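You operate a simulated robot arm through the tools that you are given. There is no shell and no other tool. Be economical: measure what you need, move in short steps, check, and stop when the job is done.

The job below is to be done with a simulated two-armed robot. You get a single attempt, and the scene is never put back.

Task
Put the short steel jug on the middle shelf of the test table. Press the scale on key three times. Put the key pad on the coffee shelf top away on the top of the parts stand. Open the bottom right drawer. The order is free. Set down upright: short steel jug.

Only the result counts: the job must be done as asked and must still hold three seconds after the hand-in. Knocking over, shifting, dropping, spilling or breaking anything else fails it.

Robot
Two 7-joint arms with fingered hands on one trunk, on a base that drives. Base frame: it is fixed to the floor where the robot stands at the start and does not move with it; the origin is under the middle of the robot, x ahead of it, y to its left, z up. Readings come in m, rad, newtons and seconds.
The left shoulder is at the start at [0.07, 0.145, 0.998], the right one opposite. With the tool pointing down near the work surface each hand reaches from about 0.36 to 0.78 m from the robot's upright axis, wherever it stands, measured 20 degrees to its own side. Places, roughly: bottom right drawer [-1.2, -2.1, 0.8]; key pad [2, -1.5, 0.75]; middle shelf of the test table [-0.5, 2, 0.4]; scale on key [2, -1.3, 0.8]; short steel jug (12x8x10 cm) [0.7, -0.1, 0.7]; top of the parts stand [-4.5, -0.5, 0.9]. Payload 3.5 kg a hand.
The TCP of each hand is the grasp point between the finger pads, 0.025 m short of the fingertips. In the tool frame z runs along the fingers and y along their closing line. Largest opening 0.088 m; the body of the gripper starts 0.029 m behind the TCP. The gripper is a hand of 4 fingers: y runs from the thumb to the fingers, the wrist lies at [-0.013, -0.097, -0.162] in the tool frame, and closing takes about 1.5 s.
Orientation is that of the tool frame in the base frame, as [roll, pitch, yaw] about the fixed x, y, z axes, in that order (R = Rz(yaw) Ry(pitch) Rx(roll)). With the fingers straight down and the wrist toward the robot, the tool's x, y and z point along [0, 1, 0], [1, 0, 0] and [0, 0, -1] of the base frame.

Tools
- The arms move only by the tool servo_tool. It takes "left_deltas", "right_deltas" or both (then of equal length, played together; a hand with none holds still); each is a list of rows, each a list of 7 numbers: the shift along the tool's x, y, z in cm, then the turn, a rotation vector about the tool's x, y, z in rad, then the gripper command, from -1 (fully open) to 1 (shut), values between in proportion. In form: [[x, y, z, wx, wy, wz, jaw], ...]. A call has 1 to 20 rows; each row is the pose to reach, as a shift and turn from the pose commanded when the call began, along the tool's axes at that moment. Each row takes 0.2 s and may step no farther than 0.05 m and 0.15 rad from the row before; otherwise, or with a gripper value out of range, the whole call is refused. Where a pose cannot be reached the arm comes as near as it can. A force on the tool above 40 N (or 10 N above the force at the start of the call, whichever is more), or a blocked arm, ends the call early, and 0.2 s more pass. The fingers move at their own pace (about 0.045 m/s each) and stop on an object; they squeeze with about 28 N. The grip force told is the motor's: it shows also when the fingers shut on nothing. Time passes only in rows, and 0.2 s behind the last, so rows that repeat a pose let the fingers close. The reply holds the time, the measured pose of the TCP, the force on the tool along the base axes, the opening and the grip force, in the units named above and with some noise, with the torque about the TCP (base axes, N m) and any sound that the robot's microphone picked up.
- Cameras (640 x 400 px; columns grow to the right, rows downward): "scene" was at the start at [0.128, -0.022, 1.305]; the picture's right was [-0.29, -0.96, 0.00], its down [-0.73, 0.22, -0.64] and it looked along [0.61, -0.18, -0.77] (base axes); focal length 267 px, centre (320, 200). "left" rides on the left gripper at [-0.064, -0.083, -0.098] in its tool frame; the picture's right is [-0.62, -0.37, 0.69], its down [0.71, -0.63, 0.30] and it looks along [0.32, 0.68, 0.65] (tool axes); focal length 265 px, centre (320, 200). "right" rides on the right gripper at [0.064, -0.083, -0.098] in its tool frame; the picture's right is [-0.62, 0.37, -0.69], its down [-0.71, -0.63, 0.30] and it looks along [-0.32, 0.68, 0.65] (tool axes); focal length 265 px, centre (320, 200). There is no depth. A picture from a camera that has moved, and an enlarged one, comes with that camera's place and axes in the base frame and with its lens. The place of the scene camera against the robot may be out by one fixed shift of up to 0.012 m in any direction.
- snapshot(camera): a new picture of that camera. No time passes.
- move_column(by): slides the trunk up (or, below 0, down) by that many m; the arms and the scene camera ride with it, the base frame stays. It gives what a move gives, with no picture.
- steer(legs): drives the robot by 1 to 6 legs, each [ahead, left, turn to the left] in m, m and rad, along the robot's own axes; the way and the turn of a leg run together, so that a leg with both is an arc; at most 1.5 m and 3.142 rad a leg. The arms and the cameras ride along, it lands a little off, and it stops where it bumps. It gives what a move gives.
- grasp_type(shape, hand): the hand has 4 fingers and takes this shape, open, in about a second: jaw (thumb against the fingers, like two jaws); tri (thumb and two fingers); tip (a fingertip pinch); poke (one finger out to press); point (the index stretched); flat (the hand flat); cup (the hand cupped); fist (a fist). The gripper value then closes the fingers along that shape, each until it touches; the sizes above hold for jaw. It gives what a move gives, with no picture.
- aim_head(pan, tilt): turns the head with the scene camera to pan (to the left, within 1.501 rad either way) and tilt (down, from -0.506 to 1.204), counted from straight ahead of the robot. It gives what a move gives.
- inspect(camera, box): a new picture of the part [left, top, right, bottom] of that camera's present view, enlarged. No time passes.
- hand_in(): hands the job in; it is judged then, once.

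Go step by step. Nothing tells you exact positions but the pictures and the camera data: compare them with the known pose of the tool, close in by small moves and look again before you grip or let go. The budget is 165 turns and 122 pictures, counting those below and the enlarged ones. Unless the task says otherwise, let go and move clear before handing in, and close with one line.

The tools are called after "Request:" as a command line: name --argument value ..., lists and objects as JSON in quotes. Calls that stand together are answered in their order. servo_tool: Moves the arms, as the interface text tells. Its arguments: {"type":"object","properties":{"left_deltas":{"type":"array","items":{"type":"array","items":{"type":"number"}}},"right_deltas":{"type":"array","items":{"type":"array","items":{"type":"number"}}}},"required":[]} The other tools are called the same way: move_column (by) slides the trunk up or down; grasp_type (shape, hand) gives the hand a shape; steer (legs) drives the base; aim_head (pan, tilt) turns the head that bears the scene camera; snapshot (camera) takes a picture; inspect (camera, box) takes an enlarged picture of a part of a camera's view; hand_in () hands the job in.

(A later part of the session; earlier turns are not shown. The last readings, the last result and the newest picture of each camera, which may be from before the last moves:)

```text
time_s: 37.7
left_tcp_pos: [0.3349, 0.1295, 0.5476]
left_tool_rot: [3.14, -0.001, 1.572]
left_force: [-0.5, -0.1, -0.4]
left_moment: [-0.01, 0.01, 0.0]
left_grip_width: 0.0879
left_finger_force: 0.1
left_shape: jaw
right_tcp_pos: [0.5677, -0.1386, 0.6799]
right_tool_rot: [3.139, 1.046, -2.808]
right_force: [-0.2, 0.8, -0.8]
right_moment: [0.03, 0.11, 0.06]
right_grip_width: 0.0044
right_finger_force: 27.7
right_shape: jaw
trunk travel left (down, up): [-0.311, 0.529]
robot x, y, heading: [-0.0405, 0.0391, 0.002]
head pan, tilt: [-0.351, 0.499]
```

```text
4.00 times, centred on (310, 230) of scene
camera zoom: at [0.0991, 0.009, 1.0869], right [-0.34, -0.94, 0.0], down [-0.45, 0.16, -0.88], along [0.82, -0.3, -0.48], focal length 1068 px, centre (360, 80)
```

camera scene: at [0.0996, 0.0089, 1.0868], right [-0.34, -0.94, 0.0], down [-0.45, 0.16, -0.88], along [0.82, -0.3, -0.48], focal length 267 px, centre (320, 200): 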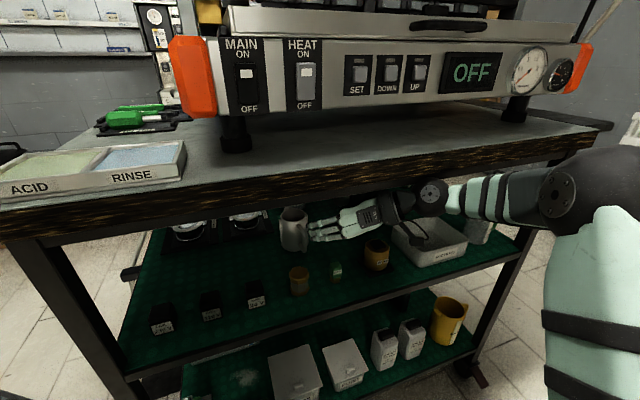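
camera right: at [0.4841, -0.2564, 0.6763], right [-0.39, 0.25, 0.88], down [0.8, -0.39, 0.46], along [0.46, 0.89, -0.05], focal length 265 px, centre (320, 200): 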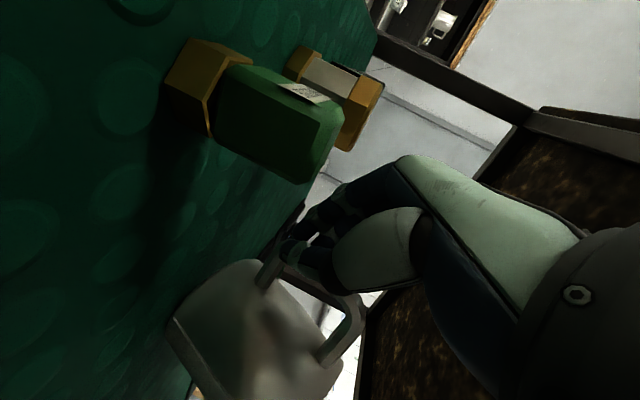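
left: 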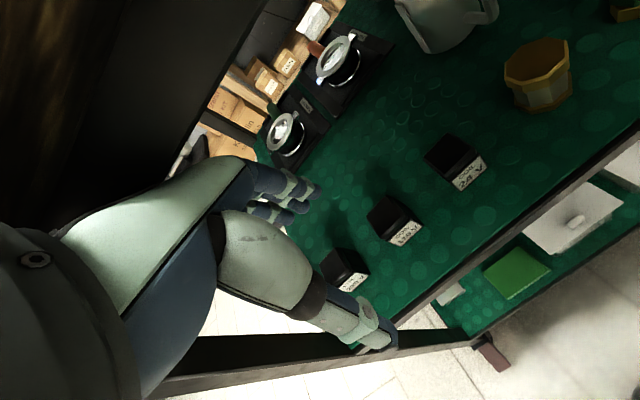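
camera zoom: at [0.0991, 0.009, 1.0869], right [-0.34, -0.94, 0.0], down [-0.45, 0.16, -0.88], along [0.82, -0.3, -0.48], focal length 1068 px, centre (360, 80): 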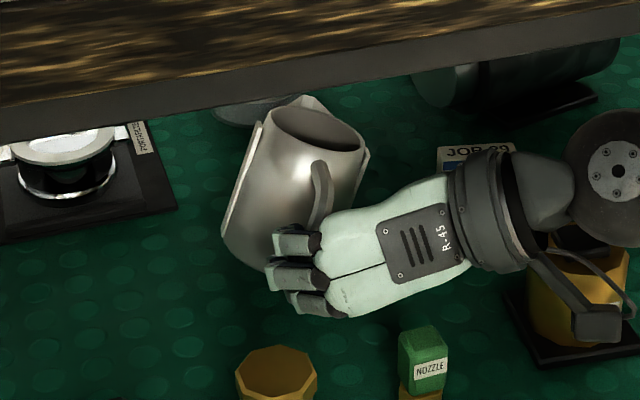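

The jug twists in this pinch, so the handle grip is poor. I'll set it back down, release it and take it by the wall instead.

Request:
servo_tool --right_deltas '[[0.43, 0, 0.25, 0, 0, 0, 1], [0.87, 0, 0.5, 0, 0, 0, 1], [1.3, 0, 0.75, 0, 0, 0, 1], [1.73, 0, 1.0, 0, 0, 0, 1], [1.73, 0, 1.0, 0, 0, 0, 0.8], [1.73, 0, 1.0, 0, 0, 0, 0.6], [1.73, 0, 1.0, 0, 0, 0, 0.2], [1.73, 0, 1.0, 0, 0, 0, -0.4], [1.73, 0, 1.0, 0, 0, 0, -1], [1.73, 0, 1.0, 0, 0, 0, -1], [1.73, 0, 1.0, 0, 0, 0, -1]]'

Request:
inspect --camera "scene" --box '[240, 180, 380, 280]'

```text
time_s: 40.1
left_tcp_pos: [0.3357, 0.13, 0.5468]
left_tool_rot: [-3.141, 0.0, 1.573]
left_force: [0.0, 1.1, 0.1]
left_moment: [-0.02, 0.01, 0.0]
left_grip_width: 0.0874
left_finger_force: 0.0
left_shape: jaw
right_tcp_pos: [0.5681, -0.1391, 0.6606]
right_tool_rot: [3.141, 1.046, -2.804]
right_force: [-0.3, 0.1, -0.2]
right_moment: [-0.02, 0.0, 0.02]
right_grip_width: 0.0875
right_finger_force: 0.0
right_shape: jaw
trunk travel left (down, up): [-0.311, 0.529]
robot x, y, heading: [-0.041, 0.0382, -0.002]
head pan, tilt: [-0.351, 0.499]
```

```text
4.00 times, centred on (310, 230) of scene
camera zoom: at [0.0989, 0.009, 1.0869], right [-0.34, -0.94, 0.0], down [-0.45, 0.16, -0.88], along [0.82, -0.3, -0.48], focal length 1068 px, centre (360, 80)
```

zoom: 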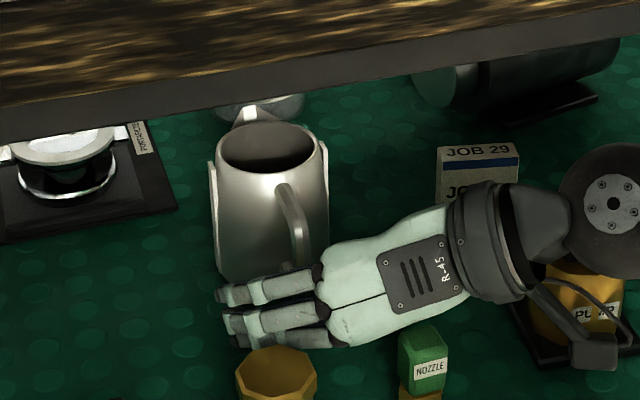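

The jug stands upright again, slightly shifted. I'll rise clear, pitch the fingers to 45° and look for the rim.

Request:
servo_tool --right_deltas '[[-1.9, 0, -1.5, 0, 0, 0, -1], [-3.7, 0, -3.0, 0, 0, 0, -1], [-5.6, 0, -4.6, 0, 0.13, 0, -1], [-7.44, 0, -6.12, 0, 0.26, 0, -1]]'

Request:
snapshot --camera "right"

Request:
snapshot --camera "scene"

```text
time_s: 41.3
left_tcp_pos: [0.3321, 0.1274, 0.5478]
left_tool_rot: [3.141, -0.004, 1.569]
left_force: [0.0, 0.9, 0.1]
left_moment: [0.02, -0.01, 0.03]
left_grip_width: 0.0876
left_finger_force: 0.0
left_shape: jaw
right_tcp_pos: [0.5402, -0.1483, 0.7197]
right_tool_rot: [3.073, 0.705, -2.862]
right_force: [-0.1, -0.4, -0.5]
right_moment: [0.0, -0.01, -0.06]
right_grip_width: 0.0875
right_finger_force: 0.1
right_shape: jaw
trunk travel left (down, up): [-0.311, 0.529]
robot x, y, heading: [-0.0454, 0.0389, -0.003]
head pan, tilt: [-0.351, 0.499]
stopped in row 4 (right hand): the arm was blocked; the commanded pose is now the measured one
```

```text
86 pictures are left
camera right: at [0.4603, -0.2637, 0.7499], right [-0.08, 0.31, 0.95], down [0.91, -0.37, 0.2], along [0.41, 0.88, -0.25], focal length 265 px, centre (320, 200)
```

right: 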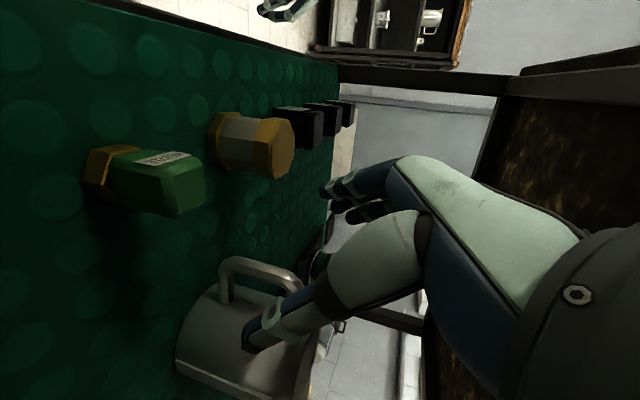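

```text
85 pictures are left
camera scene: at [0.0954, 0.0069, 1.088], right [-0.35, -0.94, 0.0], down [-0.45, 0.17, -0.88], along [0.82, -0.3, -0.48], focal length 267 px, centre (320, 200)
```

scene: 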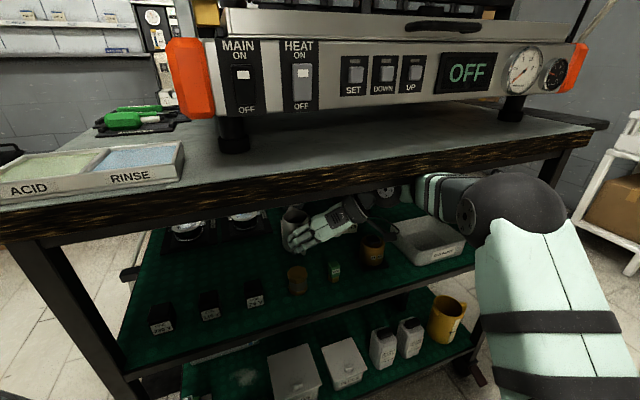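

The wrist or forearm touched the underside of the slab, so I need a shallower tilt. I'll pull back 8 cm at about 38°, which also gives me a second view for triangulating the jug.

Request:
servo_tool --right_deltas '[[3.1, 0.15, -2.7, 0.017, -0.1, -0.02, -1], [6.28, 0.3, -5.34, 0.034, -0.2, -0.041, -1]]'

Request:
snapshot --camera "right"

Request:
inspect --camera "scene" --box '[240, 180, 380, 280]'

```text
time_s: 41.9
left_tcp_pos: [0.3336, 0.1304, 0.5466]
left_tool_rot: [-3.14, -0.002, 1.572]
left_force: [-0.4, 0.5, -0.4]
left_moment: [0.01, 0.03, 0.0]
left_grip_width: 0.0879
left_finger_force: 0.1
left_shape: jaw
right_tcp_pos: [0.4644, -0.1671, 0.7242]
right_tool_rot: [-3.117, 0.923, -2.788]
right_force: [-0.4, -0.4, -1.0]
right_moment: [0.0, 0.04, 0.02]
right_grip_width: 0.0877
right_finger_force: 0.1
right_shape: jaw
trunk travel left (down, up): [-0.311, 0.529]
robot x, y, heading: [-0.0448, 0.0445, -0.001]
head pan, tilt: [-0.351, 0.499]
```

```text
84 pictures are left
camera right: at [0.3804, -0.2843, 0.7354], right [-0.29, 0.3, 0.91], down [0.84, -0.37, 0.39], along [0.45, 0.88, -0.15], focal length 265 px, centre (320, 200)
```

right: 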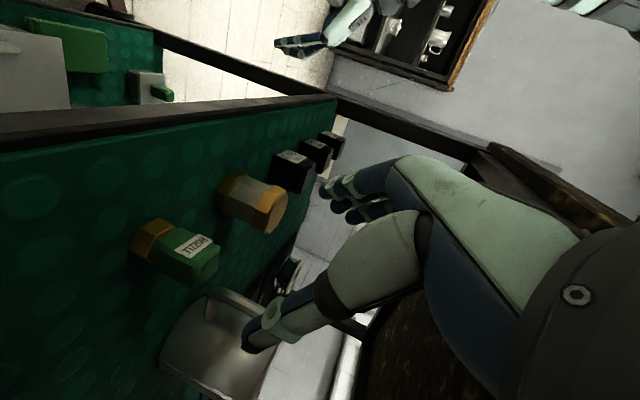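

```text
4.00 times, centred on (310, 230) of scene
camera zoom: at [0.0976, 0.0092, 1.0873], right [-0.34, -0.94, 0.0], down [-0.45, 0.17, -0.88], along [0.82, -0.3, -0.48], focal length 1068 px, centre (360, 80)
```

zoom: 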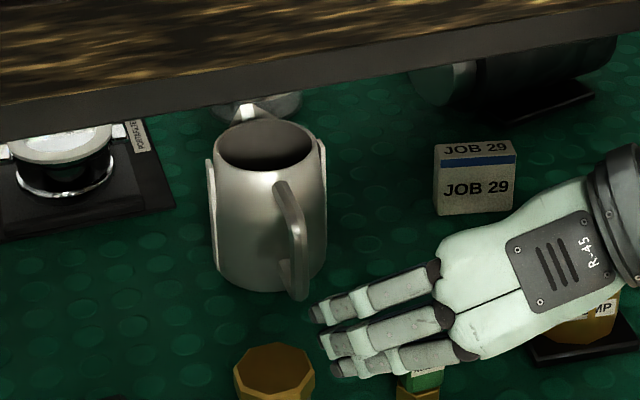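

Wrist-camera triangulation puts the handle bar at (0.583, -0.135), so the jug axis is near (0.65, -0.118) with the rim at about z 0.705. I'll go to a pre-pose for pinching the left wall, with the thumb inside and the fingers outside.

Request:
servo_tool --right_deltas '[[-3.1, 0.3, 3.25, -0.01, 0, 0, -1], [-6.2, 0.6, 6.5, -0.02, 0, 0, -1], [-9.25, 0.94, 9.75, -0.02, 0, 0, -1]]'

Request:
snapshot --camera "right"

Request:
inspect --camera "scene" --box '[240, 180, 380, 280]'

```text
time_s: 42.7
left_tcp_pos: [0.3297, 0.1263, 0.5475]
left_tool_rot: [3.139, -0.007, 1.565]
left_force: [-0.3, 0.0, 0.3]
left_moment: [0.01, 0.04, 0.01]
left_grip_width: 0.0877
left_finger_force: 0.1
left_shape: jaw
right_tcp_pos: [0.5845, -0.1226, 0.7361]
right_tool_rot: [3.127, 0.915, -2.813]
right_force: [0.4, 0.1, -0.2]
right_moment: [0.03, -0.04, 0.01]
right_grip_width: 0.0879
right_finger_force: 0.1
right_shape: jaw
trunk travel left (down, up): [-0.311, 0.529]
robot x, y, heading: [-0.0484, 0.0406, -0.008]
head pan, tilt: [-0.351, 0.499]
```

```text
82 pictures are left
camera right: at [0.4998, -0.2403, 0.7462], right [-0.28, 0.28, 0.92], down [0.85, -0.37, 0.38], along [0.45, 0.88, -0.14], focal length 265 px, centre (320, 200)
```

right: 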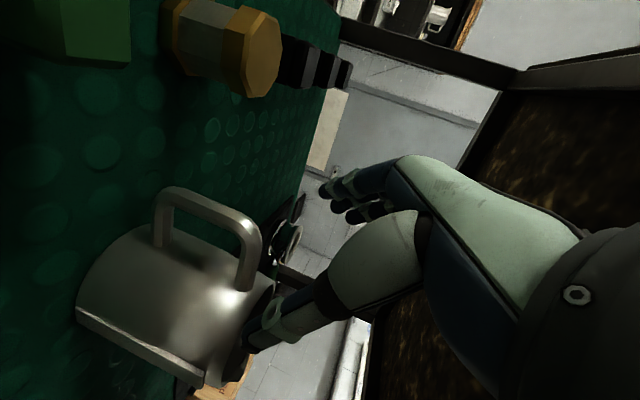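

```text
4.00 times, centred on (310, 230) of scene
camera zoom: at [0.0906, 0.0046, 1.0861], right [-0.35, -0.94, -0.01], down [-0.45, 0.17, -0.88], along [0.83, -0.3, -0.48], focal length 1068 px, centre (360, 80)
```

zoom: 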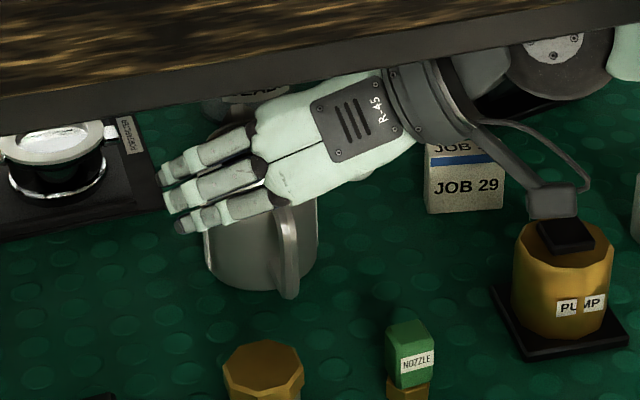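

The base was nudged slightly, so the forearm is probably rubbing the slab edge. I'll withdraw the hand, lower the trunk 10 cm to drop the elbow, and re-enter.

Request:
servo_tool --right_deltas '[[2.5, 0, -3.3, 0, 0, 0, -1], [5, 0, -6.6, 0, 0, 0, -1], [7.5, 0, -9.9, 0, 0, 0, -1], [10, 0, -13.2, 0, 0, 0, -1], [12.4, 0, -16.4, 0, 0, 0, -1]]'

Request:
move_column --by -0.1

Request:
snapshot --camera "scene"

```text
time_s: 43.9
left_tcp_pos: [0.3341, 0.1305, 0.5475]
left_tool_rot: [3.14, 0.001, 1.572]
left_force: [-0.6, 0.1, 0.5]
left_moment: [0.01, 0.0, 0.0]
left_grip_width: 0.0876
left_finger_force: 0.1
left_shape: jaw
right_tcp_pos: [0.3937, -0.183, 0.7408]
right_tool_rot: [-3.135, 0.92, -2.788]
right_force: [-0.2, -0.3, 1.0]
right_moment: [0.01, -0.01, -0.01]
right_grip_width: 0.0876
right_finger_force: 0.1
right_shape: jaw
trunk travel left (down, up): [-0.311, 0.529]
robot x, y, heading: [-0.0444, 0.0432, 0.003]
head pan, tilt: [-0.351, 0.499]
```

```text
time_s: 45.2
left_tcp_pos: [0.3327, 0.1289, 0.4473]
left_tool_rot: [3.141, -0.001, 1.571]
left_force: [-1.0, 0.4, -0.7]
left_moment: [0.0, 0.0, -0.02]
left_grip_width: 0.0879
left_finger_force: 0.1
left_shape: jaw
right_tcp_pos: [0.396, -0.1831, 0.6408]
right_tool_rot: [-3.136, 0.919, -2.788]
right_force: [-1.0, 0.0, 0.9]
right_moment: [-0.03, 0.02, 0.01]
right_grip_width: 0.0879
right_finger_force: 0.1
right_shape: jaw
trunk travel left (down, up): [-0.211, 0.629]
robot x, y, heading: [-0.0432, 0.0409, 0.0]
head pan, tilt: [-0.351, 0.499]
```

```text
80 pictures are left
camera scene: at [0.0962, 0.0101, 0.987], right [-0.34, -0.94, 0.0], down [-0.45, 0.16, -0.88], along [0.82, -0.3, -0.48], focal length 267 px, centre (320, 200)
```

scene: 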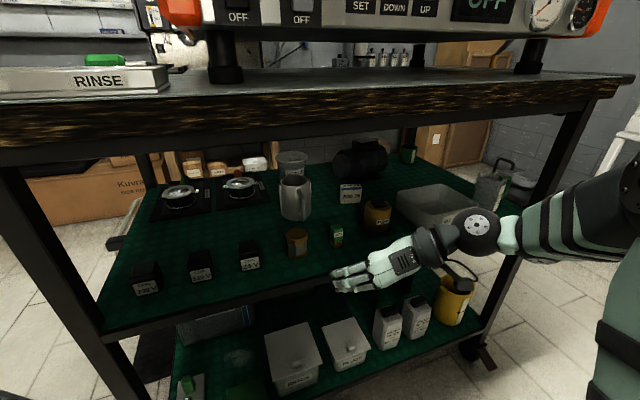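

The base sprang back to its place, which confirms the rubbing. I'll re-enter: first up, then forward to the pre-pose.

Request:
servo_tool --right_deltas '[[-2.76, 0, -2.1, 0, 0, 0, -1], [-5.5, 0, -4.2, 0, 0, 0, -1], [-8.27, 0, -6.3, 0, 0, 0, -1], [-10.7, 0, -3.1, 0, 0, 0, -1], [-13.2, 0, 0.1, 0, 0, 0, -1], [-15.7, 0, 3.3, 0, 0, 0, -1], [-18.2, 0.1, 6.6, 0, 0, 0, -1], [-20.56, 0.1, 9.8, 0, 0, 0, -1]]'

Request:
snapshot --camera "right"

Request:
snapshot --camera "scene"

```text
time_s: 47.0
left_tcp_pos: [0.3332, 0.1303, 0.4475]
left_tool_rot: [-3.141, 0.0, 1.57]
left_force: [-0.4, 1.0, -0.7]
left_moment: [0.0, 0.01, -0.01]
left_grip_width: 0.0876
left_finger_force: 0.0
left_shape: jaw
right_tcp_pos: [0.5867, -0.1139, 0.7434]
right_tool_rot: [-3.141, 0.917, -2.793]
right_force: [0.1, 1.6, 0.1]
right_moment: [0.0, 0.0, -0.01]
right_grip_width: 0.0878
right_finger_force: 0.1
right_shape: jaw
right hand out of reach, approached as far as the arm can: row 3
trunk travel left (down, up): [-0.211, 0.629]
robot x, y, heading: [-0.0399, 0.0395, 0.001]
head pan, tilt: [-0.351, 0.499]
```

```text
79 pictures are left
camera right: at [0.5041, -0.2323, 0.7538], right [-0.29, 0.29, 0.91], down [0.85, -0.36, 0.38], along [0.44, 0.89, -0.14], focal length 265 px, centre (320, 200)
```

right: 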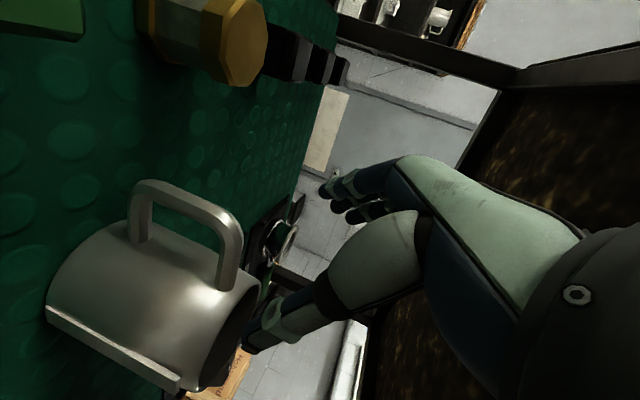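

```text
78 pictures are left
camera scene: at [0.0971, 0.0097, 0.9868], right [-0.34, -0.94, 0.0], down [-0.45, 0.17, -0.88], along [0.82, -0.3, -0.48], focal length 267 px, centre (320, 200)
```

scene: 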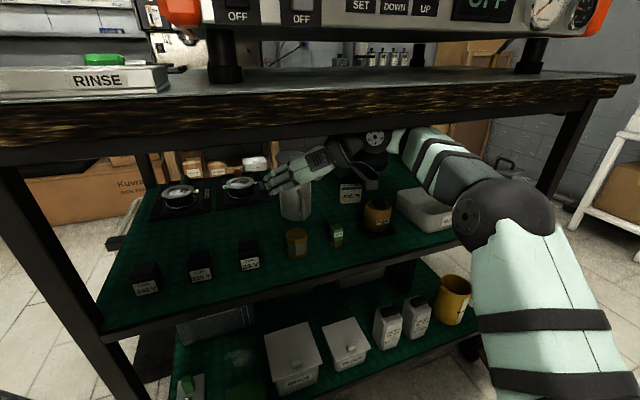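

Now the base is undisturbed, and the thumb tip projects where the geometry says it should. I'll advance along the fingers so the thumb dips into the jug, watching for force.

Request:
servo_tool --right_deltas '[[0, 0.1, 1.0, 0, 0, 0, -1], [0, 0.2, 2.0, 0, 0, 0, -1], [0, 0.3, 3.0, 0, 0, 0, -1], [0, 0.4, 4.0, 0, 0, 0, -1]]'

Request:
snapshot --camera "right"

Request:
inspect --camera "scene" --box '[230, 130, 370, 230]'

```text
time_s: 48.0
left_tcp_pos: [0.3333, 0.1295, 0.4471]
left_tool_rot: [3.141, 0.002, 1.571]
left_force: [-1.0, 0.4, -1.3]
left_moment: [0.02, 0.02, 0.03]
left_grip_width: 0.0878
left_finger_force: 0.1
left_shape: jaw
right_tcp_pos: [0.6143, -0.0978, 0.7213]
right_tool_rot: [-3.14, 0.922, -2.79]
right_force: [0.1, -0.3, 0.0]
right_moment: [-0.01, 0.0, -0.01]
right_grip_width: 0.0879
right_finger_force: 0.1
right_shape: jaw
trunk travel left (down, up): [-0.211, 0.629]
robot x, y, heading: [-0.045, 0.0411, -0.0]
head pan, tilt: [-0.351, 0.499]
```

```text
77 pictures are left
camera right: at [0.5312, -0.2167, 0.7315], right [-0.29, 0.29, 0.91], down [0.85, -0.36, 0.39], along [0.44, 0.89, -0.14], focal length 265 px, centre (320, 200)
```

right: 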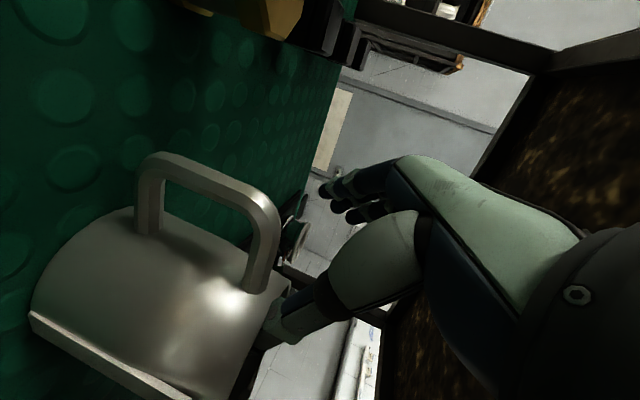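

```text
4.00 times, centred on (300, 180) of scene
camera zoom: at [0.0963, 0.01, 0.9869], right [-0.34, -0.94, 0.0], down [-0.45, 0.16, -0.88], along [0.82, -0.3, -0.48], focal length 1068 px, centre (400, 280)
```

zoom: 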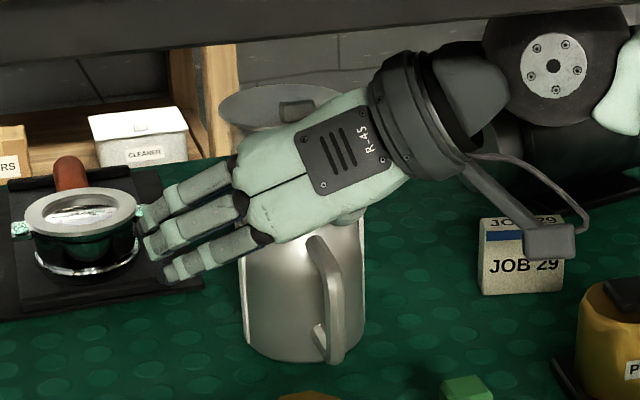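

The thumb tip is now hidden behind the jug's rim, so it is entering the jug. I'll go 2 cm further and close gently.

Request:
servo_tool --right_deltas '[[0, 0, 1.0, 0, 0, 0, -1], [0, 0, 2.0, 0, 0, 0, -1], [0, 0, 2.0, 0, 0, 0, -0.3], [0, 0, 2.0, 0, 0, 0, 0.2], [0, 0, 2.0, 0, 0, 0, 0.6], [0, 0, 2.0, 0, 0, 0, 1], [0, 0, 2.0, 0, 0, 0, 1], [0, 0, 2.0, 0, 0, 0, 1], [0, 0, 2.0, 0, 0, 0, 1], [0, 0, 2.0, 0, 0, 0, 1]]'

Request:
snapshot --camera "right"

Request:
inspect --camera "scene" --box '[230, 130, 370, 230]'

```text
time_s: 50.2
left_tcp_pos: [0.3324, 0.1308, 0.4461]
left_tool_rot: [3.142, -0.001, 1.571]
left_force: [-0.2, -0.3, 0.2]
left_moment: [-0.02, 0.03, -0.01]
left_grip_width: 0.0875
left_finger_force: 0.0
left_shape: jaw
right_tcp_pos: [0.6292, -0.0933, 0.7089]
right_tool_rot: [-3.138, 0.92, -2.79]
right_force: [-0.9, -0.1, 1.0]
right_moment: [-0.03, 0.07, -0.04]
right_grip_width: 0.0061
right_finger_force: 27.9
right_shape: jaw
trunk travel left (down, up): [-0.211, 0.629]
robot x, y, heading: [-0.0439, 0.0408, -0.0]
head pan, tilt: [-0.351, 0.499]
```

```text
75 pictures are left
camera right: at [0.5468, -0.2115, 0.7193], right [-0.29, 0.29, 0.91], down [0.85, -0.36, 0.39], along [0.44, 0.89, -0.14], focal length 265 px, centre (320, 200)
```

right: 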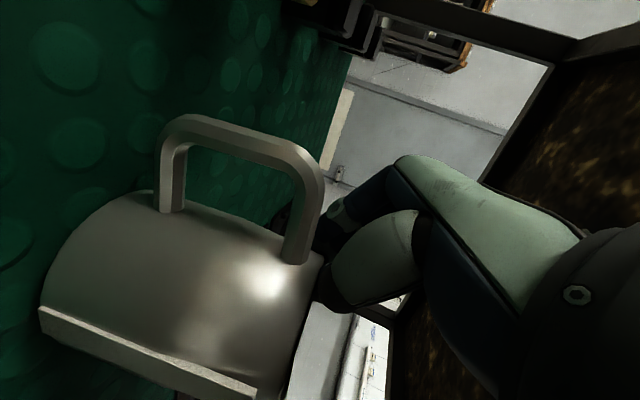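

```text
4.00 times, centred on (300, 180) of scene
camera zoom: at [0.0963, 0.01, 0.9869], right [-0.34, -0.94, 0.0], down [-0.45, 0.16, -0.88], along [0.82, -0.3, -0.48], focal length 1068 px, centre (400, 280)
```

zoom: 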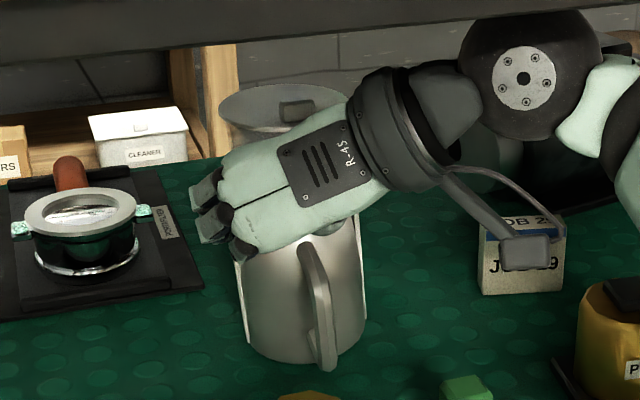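

It closed to 6 mm, which fits the wall. I'll test with a 2 cm lift.

Request:
servo_tool --right_deltas '[[-0.4, 0, -0.3, 0, 0, 0, 1], [-0.8, 0, -0.6, 0, 0, 0, 1], [-1.6, 0, -1.2, 0, 0, 0, 1], [-1.6, 0, -1.2, 0, 0, 0, 1]]'

Request:
inspect --camera "scene" --box '[230, 130, 370, 230]'

```text
time_s: 51.2
left_tcp_pos: [0.3333, 0.1293, 0.4464]
left_tool_rot: [3.141, 0.001, 1.571]
left_force: [0.6, 0.1, 0.9]
left_moment: [0.01, 0.0, 0.01]
left_grip_width: 0.0877
left_finger_force: 0.1
left_shape: jaw
right_tcp_pos: [0.6284, -0.0933, 0.7304]
right_tool_rot: [-3.137, 0.919, -2.79]
right_force: [-0.6, -0.1, -1.2]
right_moment: [0.01, 0.04, -0.02]
right_grip_width: 0.0062
right_finger_force: 27.6
right_shape: jaw
trunk travel left (down, up): [-0.211, 0.629]
robot x, y, heading: [-0.0446, 0.0427, 0.002]
head pan, tilt: [-0.351, 0.499]
```

```text
4.00 times, centred on (300, 180) of scene
camera zoom: at [0.0966, 0.01, 0.9868], right [-0.34, -0.94, 0.0], down [-0.45, 0.16, -0.88], along [0.82, -0.3, -0.48], focal length 1068 px, centre (400, 280)
```

zoom: 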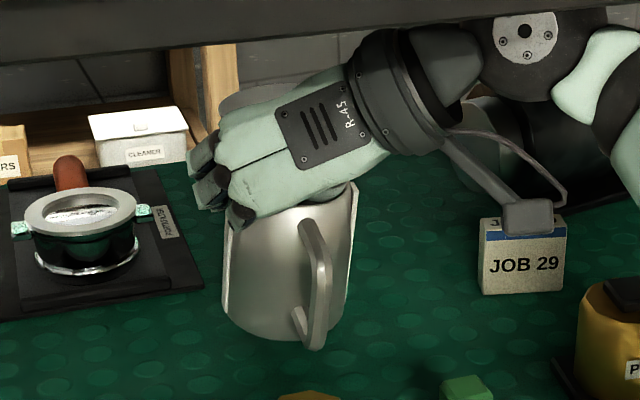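

The jug hangs with only a slight tilt, so this grip works. To clear the moka cup and nozzle it must rise about 7 cm, so I'll pitch the hand up toward level to keep the wrist below the slab.

Request:
servo_tool --right_deltas '[[-0.5, 0, -0.4, 0, -0.14, 0, 1], [-1.0, 0, -0.8, 0, -0.28, 0, 1], [-1.5, 0, -1.2, 0, -0.42, 0, 1], [-2.9, 0, -2.2, 0, -0.42, 0, 1], [-4.2, 0, -3.2, 0, -0.42, 0, 1], [-5.6, 0, -4.2, 0, -0.42, 0, 1]]'

Request:
snapshot --camera "scene"

Request:
snapshot --camera "right"

```text
time_s: 52.6
left_tcp_pos: [0.3326, 0.1295, 0.446]
left_tool_rot: [3.141, -0.001, 1.57]
left_force: [0.1, -0.2, -0.3]
left_moment: [0.01, 0.0, -0.01]
left_grip_width: 0.0874
left_finger_force: 0.1
left_shape: jaw
right_tcp_pos: [0.629, -0.0907, 0.7982]
right_tool_rot: [-3.135, 1.338, -2.786]
right_force: [0.2, -0.2, -1.8]
right_moment: [0.06, 0.03, 0.0]
right_grip_width: 0.0059
right_finger_force: 27.7
right_shape: jaw
trunk travel left (down, up): [-0.211, 0.629]
robot x, y, heading: [-0.042, 0.0416, -0.002]
head pan, tilt: [-0.351, 0.499]
```

```text
72 pictures are left
camera scene: at [0.0966, 0.0099, 0.9868], right [-0.34, -0.94, 0.0], down [-0.45, 0.16, -0.88], along [0.82, -0.3, -0.48], focal length 267 px, centre (320, 200)
```

scene: 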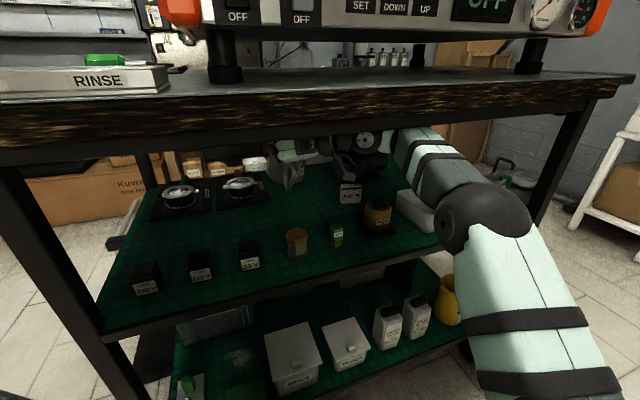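

```text
71 pictures are left
camera right: at [0.5527, -0.2076, 0.7604], right [-0.63, 0.17, 0.76], down [0.65, -0.43, 0.63], along [0.43, 0.89, 0.16], focal length 265 px, centre (320, 200)
```

right: 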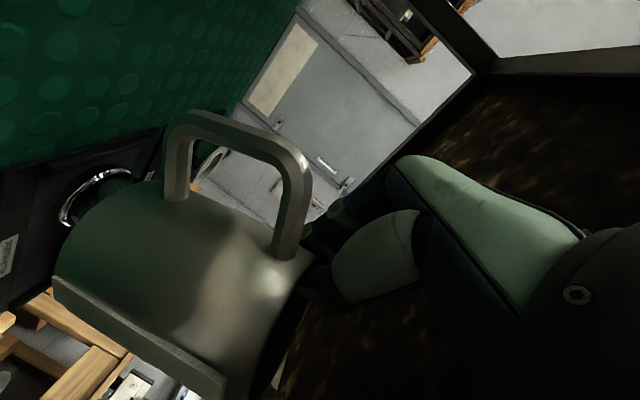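

The jug is free, but clearance over the front row is thin. I'll level the hand a little more, rise 2 cm, then draw back 12 cm.

Request:
servo_tool --right_deltas '[[-1.0, 0, -0.23, 0, -0.1, 0, 1], [-1.95, 0, -0.46, 0, -0.2, 0, 1], [-1.0, 0.77, -4.3, 0, -0.2, 0, 1], [-0.1, 1.5, -8.2, 0, -0.2, 0, 1], [0.8, 2.3, -12.0, 0, -0.2, 0, 1]]'

Request:
snapshot --camera "scene"

```text
time_s: 53.8
left_tcp_pos: [0.3342, 0.1301, 0.4469]
left_tool_rot: [-3.141, -0.001, 1.571]
left_force: [0.2, -1.0, -0.5]
left_moment: [0.0, -0.01, -0.02]
left_grip_width: 0.0876
left_finger_force: 0.0
left_shape: jaw
right_tcp_pos: [0.5052, -0.1103, 0.8201]
right_tool_rot: [-2.999, 1.541, -2.65]
right_force: [-0.1, 0.4, -1.5]
right_moment: [0.01, 0.11, 0.04]
right_grip_width: 0.0061
right_finger_force: 27.8
right_shape: jaw
trunk travel left (down, up): [-0.211, 0.629]
robot x, y, heading: [-0.0439, 0.0399, -0.002]
head pan, tilt: [-0.351, 0.499]
```

```text
70 pictures are left
camera scene: at [0.0961, 0.0099, 0.9869], right [-0.34, -0.94, 0.0], down [-0.45, 0.16, -0.88], along [0.82, -0.3, -0.48], focal length 267 px, centre (320, 200)
```

scene: 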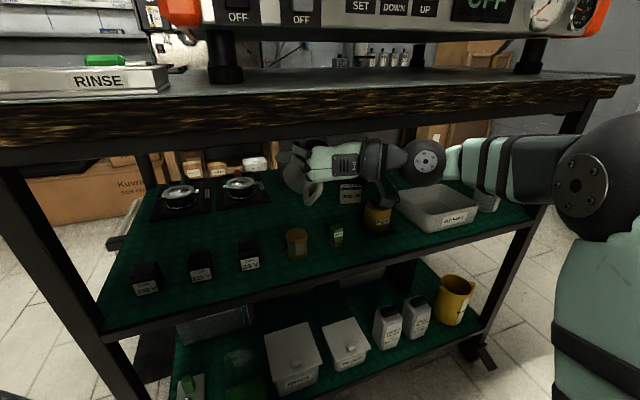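

The front row is untouched. I'll draw back another 10 cm and then back the base off a little.

Request:
servo_tool --right_deltas '[[0, 0.5, -3.3, 0, 0, 0, 1], [0, 1.0, -6.6, 0, 0, 0, 1], [0, 1.6, -10.0, 0, 0, 0, 1]]'

Request:
steer --legs '[[-0.16, 0, 0]]'

Request:
snapshot --camera "scene"

```text
time_s: 54.6
left_tcp_pos: [0.3345, 0.1296, 0.4466]
left_tool_rot: [-3.141, 0.0, 1.571]
left_force: [0.2, 0.1, 0.2]
left_moment: [0.01, -0.02, -0.01]
left_grip_width: 0.0877
left_finger_force: 0.1
left_shape: jaw
right_tcp_pos: [0.444, -0.1343, 0.815]
right_tool_rot: [-2.994, 1.54, -2.644]
right_force: [0.5, -0.5, -1.6]
right_moment: [0.05, 0.06, -0.03]
right_grip_width: 0.0058
right_finger_force: 27.8
right_shape: jaw
right hand out of reach, approached as far as the arm can: row 2, 3
trunk travel left (down, up): [-0.211, 0.629]
robot x, y, heading: [-0.0465, 0.0434, -0.004]
head pan, tilt: [-0.351, 0.499]
```

```text
time_s: 56.1
left_tcp_pos: [0.1692, 0.1297, 0.4469]
left_tool_rot: [-3.141, -0.001, 1.568]
left_force: [-0.5, -0.1, -0.4]
left_moment: [-0.03, 0.03, -0.02]
left_grip_width: 0.0877
left_finger_force: 0.1
left_shape: jaw
right_tcp_pos: [0.2809, -0.1345, 0.8149]
right_tool_rot: [-3.048, 1.54, -2.7]
right_force: [0.0, -0.5, -1.8]
right_moment: [0.05, 0.08, 0.0]
right_grip_width: 0.006
right_finger_force: 28.1
right_shape: jaw
trunk travel left (down, up): [-0.211, 0.629]
robot x, y, heading: [-0.2082, 0.0431, 0.004]
head pan, tilt: [-0.351, 0.499]
```

```text
69 pictures are left
camera scene: at [-0.068, 0.01, 0.987], right [-0.34, -0.94, 0.0], down [-0.45, 0.17, -0.88], along [0.82, -0.3, -0.48], focal length 267 px, centre (320, 200)
```

scene: 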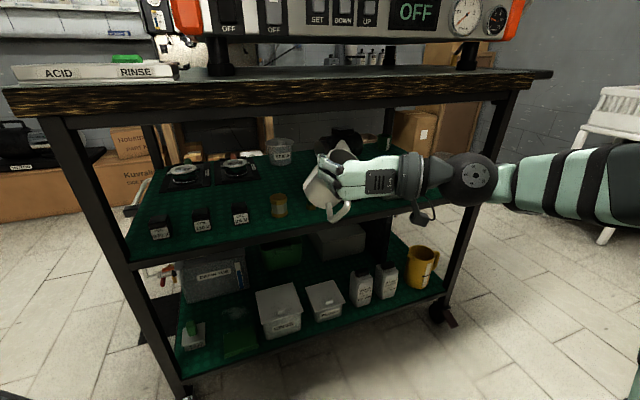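

The jug is out of the bench. I'll slide left away from it, turn to face the test table, and look.

Request:
steer --legs '[[0, 0.55, 0], [0, 0, 1.57]]'

Request:
aim_head --pan 0 --tilt 0.35

Request:
snapshot --camera "scene"

```text
time_s: 63.0
left_tcp_pos: [-0.2821, 0.9713, 0.4467]
left_tool_rot: [-3.141, -0.001, 3.109]
left_force: [-0.3, -0.1, 0.0]
left_moment: [0.0, 0.02, 0.03]
left_grip_width: 0.0877
left_finger_force: 0.1
left_shape: jaw
right_tcp_pos: [-0.0168, 1.0736, 0.8144]
right_tool_rot: [-3.023, 1.539, -1.135]
right_force: [0.2, 0.0, -1.2]
right_moment: [-0.09, 0.03, 0.0]
right_grip_width: 0.0059
right_finger_force: 27.7
right_shape: jaw
trunk travel left (down, up): [-0.211, 0.629]
robot x, y, heading: [-0.2047, 0.5928, 1.541]
head pan, tilt: [-0.351, 0.499]
```

```text
time_s: 63.8
left_tcp_pos: [-0.2833, 0.9719, 0.4467]
left_tool_rot: [3.141, 0.0, 3.108]
left_force: [0.0, -0.1, 0.0]
left_moment: [-0.04, -0.01, -0.01]
left_grip_width: 0.0876
left_finger_force: 0.1
left_shape: jaw
right_tcp_pos: [-0.0164, 1.0748, 0.8146]
right_tool_rot: [-2.998, 1.54, -1.111]
right_force: [0.2, 0.5, -1.4]
right_moment: [-0.09, 0.05, -0.03]
right_grip_width: 0.0054
right_finger_force: 27.4
right_shape: jaw
trunk travel left (down, up): [-0.211, 0.629]
robot x, y, heading: [-0.2062, 0.5885, 1.539]
head pan, tilt: [0.0, 0.351]
```

```text
68 pictures are left
camera scene: at [-0.1973, 0.7355, 1.0005], right [1.0, -0.03, 0.0], down [-0.01, -0.34, -0.94], along [0.03, 0.94, -0.34], focal length 267 px, centre (320, 200)
```

scene: 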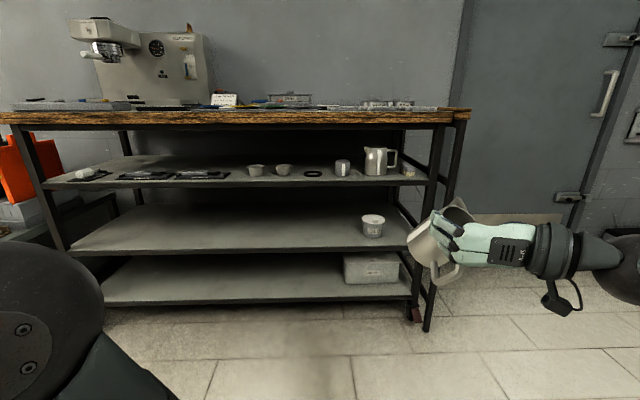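

Facing the test table, I take its middle shelf to be at z ≈ 0.40 with its front edge at y ≈ 1.73, and it is free left of the white tub. I'll lower the trunk, bring the jug upright again, and shift sideways.

Request:
move_column --by -0.2

Request:
servo_tool --right_deltas '[[0, 0, 0, 0, 0.124, 0, 1], [0, 0, 0, 0, 0.248, 0, 1], [0, 0, 0, 0, 0.372, 0, 1], [0, 0, 0, 0, 0.496, 0, 1], [0, 0, 0, 0, 0.62, 0, 1]]'

Request:
steer --legs '[[0, 0.22, 0.03]]'

Request:
aim_head --pan -0.2 --tilt 0.4

Request:
snapshot --camera "scene"

```text
time_s: 66.0
left_tcp_pos: [-0.2839, 0.971, 0.2465]
left_tool_rot: [-3.14, -0.002, 3.11]
left_force: [0.4, 1.1, -0.4]
left_moment: [-0.01, 0.03, -0.02]
left_grip_width: 0.0878
left_finger_force: 0.1
left_shape: jaw
right_tcp_pos: [-0.016, 1.0741, 0.6139]
right_tool_rot: [-3.038, 1.54, -1.152]
right_force: [0.7, 0.1, -2.2]
right_moment: [-0.1, 0.05, -0.02]
right_grip_width: 0.0058
right_finger_force: 28.3
right_shape: jaw
trunk travel left (down, up): [-0.011, 0.829]
robot x, y, heading: [-0.2066, 0.5918, 1.547]
head pan, tilt: [0.0, 0.351]
```

```text
time_s: 67.2
left_tcp_pos: [-0.2824, 0.9712, 0.2475]
left_tool_rot: [-3.141, 0.0, 3.108]
left_force: [0.3, 0.9, -0.8]
left_moment: [0.01, 0.02, -0.01]
left_grip_width: 0.088
left_finger_force: 0.0
left_shape: jaw
right_tcp_pos: [-0.0151, 1.0736, 0.6146]
right_tool_rot: [-3.135, 0.919, -1.25]
right_force: [-0.7, 0.6, -1.6]
right_moment: [0.0, 0.06, -0.02]
right_grip_width: 0.0058
right_finger_force: 27.9
right_shape: jaw
trunk travel left (down, up): [-0.011, 0.829]
robot x, y, heading: [-0.2075, 0.5923, 1.534]
head pan, tilt: [0.0, 0.351]
```

```text
time_s: 68.9
left_tcp_pos: [-0.5134, 0.9731, 0.2464]
left_tool_rot: [3.141, -0.001, 3.137]
left_force: [-0.5, -0.9, -0.2]
left_moment: [0.03, 0.0, -0.03]
left_grip_width: 0.0872
left_finger_force: 0.0
left_shape: jaw
right_tcp_pos: [-0.2487, 1.0829, 0.6143]
right_tool_rot: [-3.134, 0.92, -1.219]
right_force: [-0.2, 0.3, -0.7]
right_moment: [-0.05, 0.06, 0.0]
right_grip_width: 0.0059
right_finger_force: 27.6
right_shape: jaw
trunk travel left (down, up): [-0.011, 0.829]
robot x, y, heading: [-0.4264, 0.5975, 1.569]
head pan, tilt: [0.0, 0.351]
```

```text
time_s: 69.6
left_tcp_pos: [-0.5129, 0.9736, 0.2482]
left_tool_rot: [3.141, -0.001, 3.136]
left_force: [0.9, 0.4, -0.1]
left_moment: [0.03, -0.02, 0.0]
left_grip_width: 0.0874
left_finger_force: 0.1
left_shape: jaw
right_tcp_pos: [-0.2491, 1.0827, 0.6146]
right_tool_rot: [-3.133, 0.919, -1.218]
right_force: [-1.0, -0.6, -1.6]
right_moment: [-0.08, 0.02, 0.01]
right_grip_width: 0.0059
right_finger_force: 27.9
right_shape: jaw
trunk travel left (down, up): [-0.011, 0.829]
robot x, y, heading: [-0.4268, 0.594, 1.565]
head pan, tilt: [-0.201, 0.4]
```

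```text
67 pictures are left
camera scene: at [-0.4025, 0.737, 0.796], right [0.98, -0.2, 0.0], down [-0.08, -0.38, -0.92], along [0.19, 0.9, -0.39], focal length 267 px, centre (320, 200)
```

scene: 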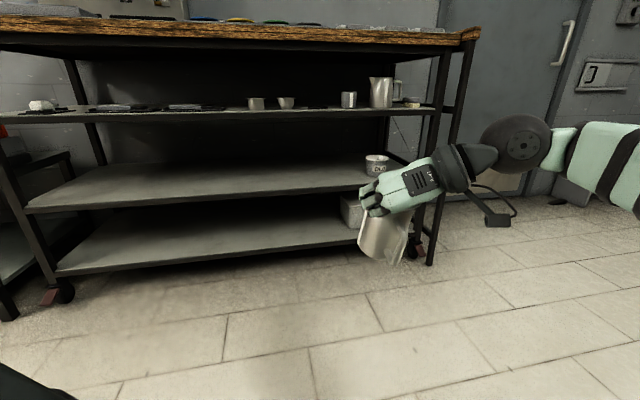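

The robot is lined up with the free part of the shelf. I'll check how the jug hangs.

Request:
inspect --camera "scene" --box '[330, 130, 470, 280]'

Request:
snapshot --camera "right"

```text
2.67 times, centred on (400, 205) of scene
camera zoom: at [-0.4025, 0.737, 0.796], right [0.98, -0.2, 0.0], down [-0.08, -0.38, -0.92], along [0.19, 0.9, -0.39], focal length 712 px, centre (107, 187)
```

zoom: 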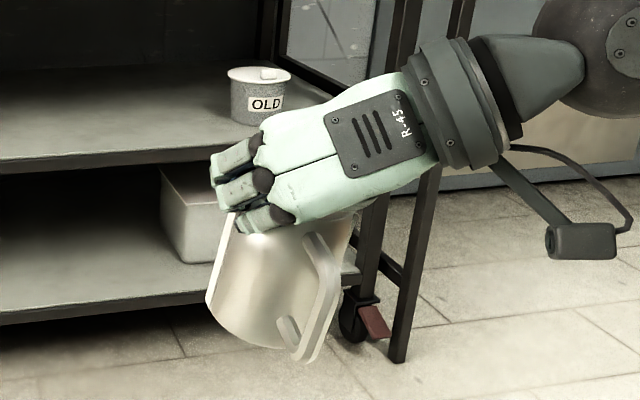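

```text
65 pictures are left
camera right: at [-0.1316, 1.0008, 0.625], right [-0.29, -0.29, 0.91], down [0.36, 0.85, 0.39], along [-0.89, 0.44, -0.14], focal length 265 px, centre (320, 200)
```

right: 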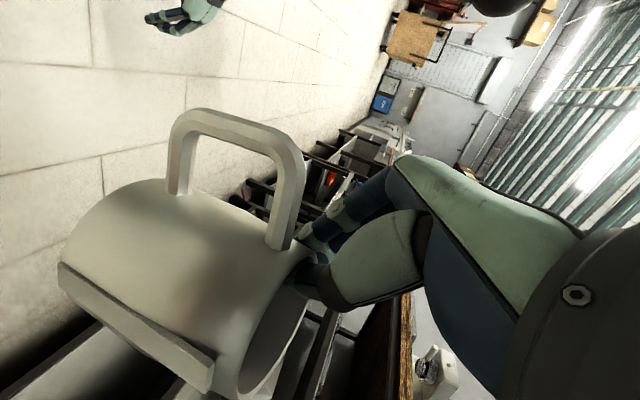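

The jug leans about 15° with its base to the left. I'll roll the hand to bring it upright and drive partway in.

Request:
servo_tool --right_deltas '[[0, 0, 0, 0.076, 0, -0.099, 1], [0, 0, 0, 0.152, 0, -0.198, 1]]'

Request:
steer --legs '[[0.35, 0, 0]]'

Request:
snapshot --camera "scene"

Request:
inspect --camera "scene" --box '[330, 130, 470, 280]'

```text
time_s: 70.2
left_tcp_pos: [-0.513, 0.973, 0.2461]
left_tool_rot: [-3.141, 0.0, 3.139]
left_force: [-0.1, 0.5, 0.3]
left_moment: [0.0, 0.0, -0.05]
left_grip_width: 0.0876
left_finger_force: 0.1
left_shape: jaw
right_tcp_pos: [-0.2489, 1.0835, 0.6136]
right_tool_rot: [-2.74, 0.879, -0.909]
right_force: [-0.6, 0.9, -1.8]
right_moment: [-0.06, 0.07, 0.01]
right_grip_width: 0.0063
right_finger_force: 28.2
right_shape: jaw
trunk travel left (down, up): [-0.011, 0.829]
robot x, y, heading: [-0.4221, 0.5945, 1.565]
head pan, tilt: [-0.201, 0.4]
```

```text
time_s: 72.5
left_tcp_pos: [-0.5099, 1.3245, 0.2464]
left_tool_rot: [-3.141, 0.001, 3.135]
left_force: [0.1, -0.6, -0.1]
left_moment: [-0.02, 0.01, -0.02]
left_grip_width: 0.088
left_finger_force: 0.1
left_shape: jaw
right_tcp_pos: [-0.2452, 1.4335, 0.6136]
right_tool_rot: [-2.736, 0.879, -0.91]
right_force: [-0.3, -0.5, -2.0]
right_moment: [-0.06, 0.09, 0.01]
right_grip_width: 0.0059
right_finger_force: 28.1
right_shape: jaw
trunk travel left (down, up): [-0.011, 0.829]
robot x, y, heading: [-0.4222, 0.9483, 1.567]
head pan, tilt: [-0.201, 0.4]
```

```text
64 pictures are left
camera scene: at [-0.3999, 1.0887, 0.796], right [0.98, -0.21, 0.0], down [-0.08, -0.38, -0.92], along [0.19, 0.9, -0.39], focal length 267 px, centre (320, 200)
```

scene: 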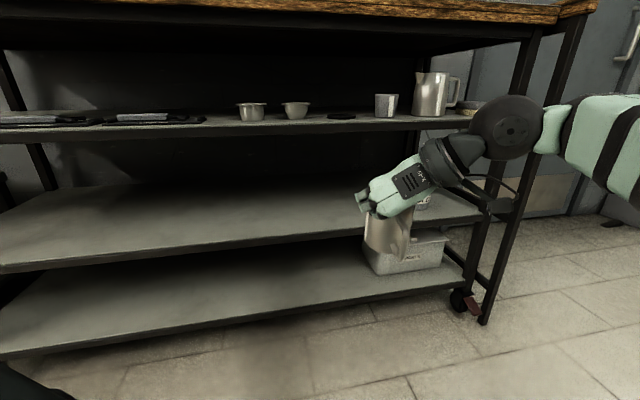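

```text
2.67 times, centred on (400, 205) of scene
camera zoom: at [-0.3999, 1.0887, 0.796], right [0.98, -0.21, 0.0], down [-0.08, -0.38, -0.92], along [0.19, 0.9, -0.39], focal length 712 px, centre (107, 187)
```

zoom: 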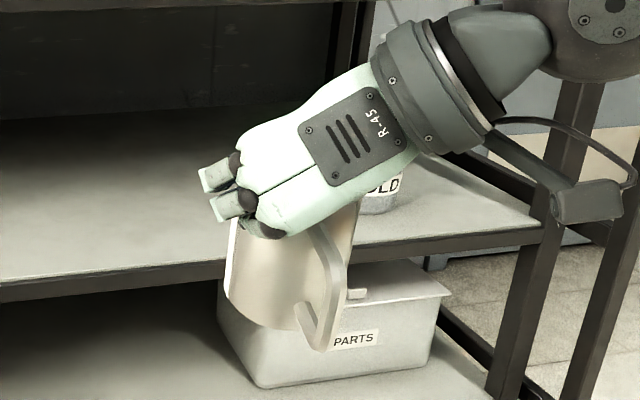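

The jug is upright now. I'll lower it to about 3.5 cm above shelf height and drive in.

Request:
servo_tool --right_deltas '[[2.7, 0.87, 2.05, 0, 0, 0, 1], [5.39, 1.74, 4.1, 0, 0, 0, 1]]'

Request:
steer --legs '[[0.27, 0, 0]]'

Request:
snapshot --camera "scene"

Request:
snapshot --camera "right"

```text
time_s: 73.1
left_tcp_pos: [-0.5107, 1.3237, 0.2458]
left_tool_rot: [-3.141, -0.002, 3.135]
left_force: [-0.8, -0.8, 0.5]
left_moment: [0.0, 0.01, -0.01]
left_grip_width: 0.0877
left_finger_force: 0.1
left_shape: jaw
right_tcp_pos: [-0.2437, 1.433, 0.5431]
right_tool_rot: [-2.738, 0.878, -0.914]
right_force: [-0.1, -1.3, -0.7]
right_moment: [-0.02, 0.05, 0.01]
right_grip_width: 0.0056
right_finger_force: 27.7
right_shape: jaw
trunk travel left (down, up): [-0.011, 0.829]
robot x, y, heading: [-0.4245, 0.9439, 1.562]
head pan, tilt: [-0.201, 0.4]
```

```text
time_s: 75.0
left_tcp_pos: [-0.508, 1.6023, 0.2469]
left_tool_rot: [3.141, 0.001, 3.132]
left_force: [0.1, 0.6, 0.0]
left_moment: [0.0, -0.01, -0.01]
left_grip_width: 0.0878
left_finger_force: 0.1
left_shape: jaw
right_tcp_pos: [-0.2418, 1.7101, 0.5432]
right_tool_rot: [-2.737, 0.878, -0.912]
right_force: [0.0, 0.7, -2.4]
right_moment: [-0.04, 0.11, -0.04]
right_grip_width: 0.0058
right_finger_force: 27.9
right_shape: jaw
trunk travel left (down, up): [-0.011, 0.829]
robot x, y, heading: [-0.4205, 1.2249, 1.561]
head pan, tilt: [-0.201, 0.4]
```

```text
62 pictures are left
camera scene: at [-0.3977, 1.366, 0.796], right [0.98, -0.21, 0.0], down [-0.08, -0.38, -0.92], along [0.19, 0.9, -0.39], focal length 267 px, centre (320, 200)
```

scene: 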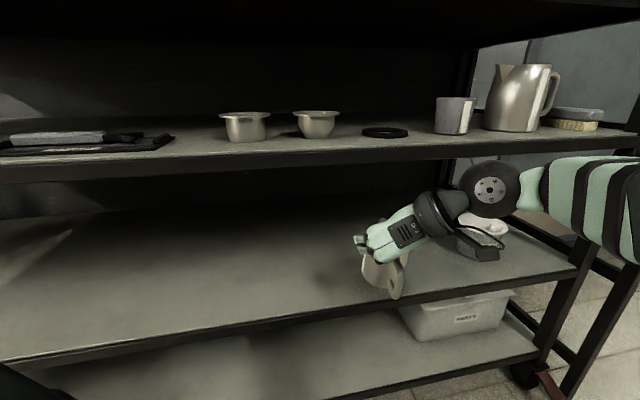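

```text
61 pictures are left
camera right: at [-0.1287, 1.6258, 0.574], right [-0.49, -0.36, 0.79], down [0.26, 0.81, 0.53], along [-0.83, 0.47, -0.3], focal length 265 px, centre (320, 200)
```

right: 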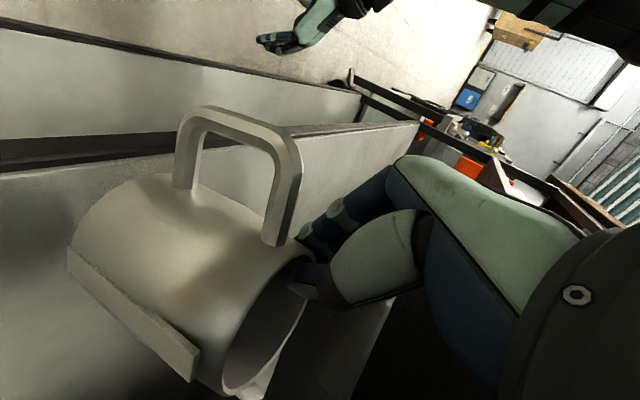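

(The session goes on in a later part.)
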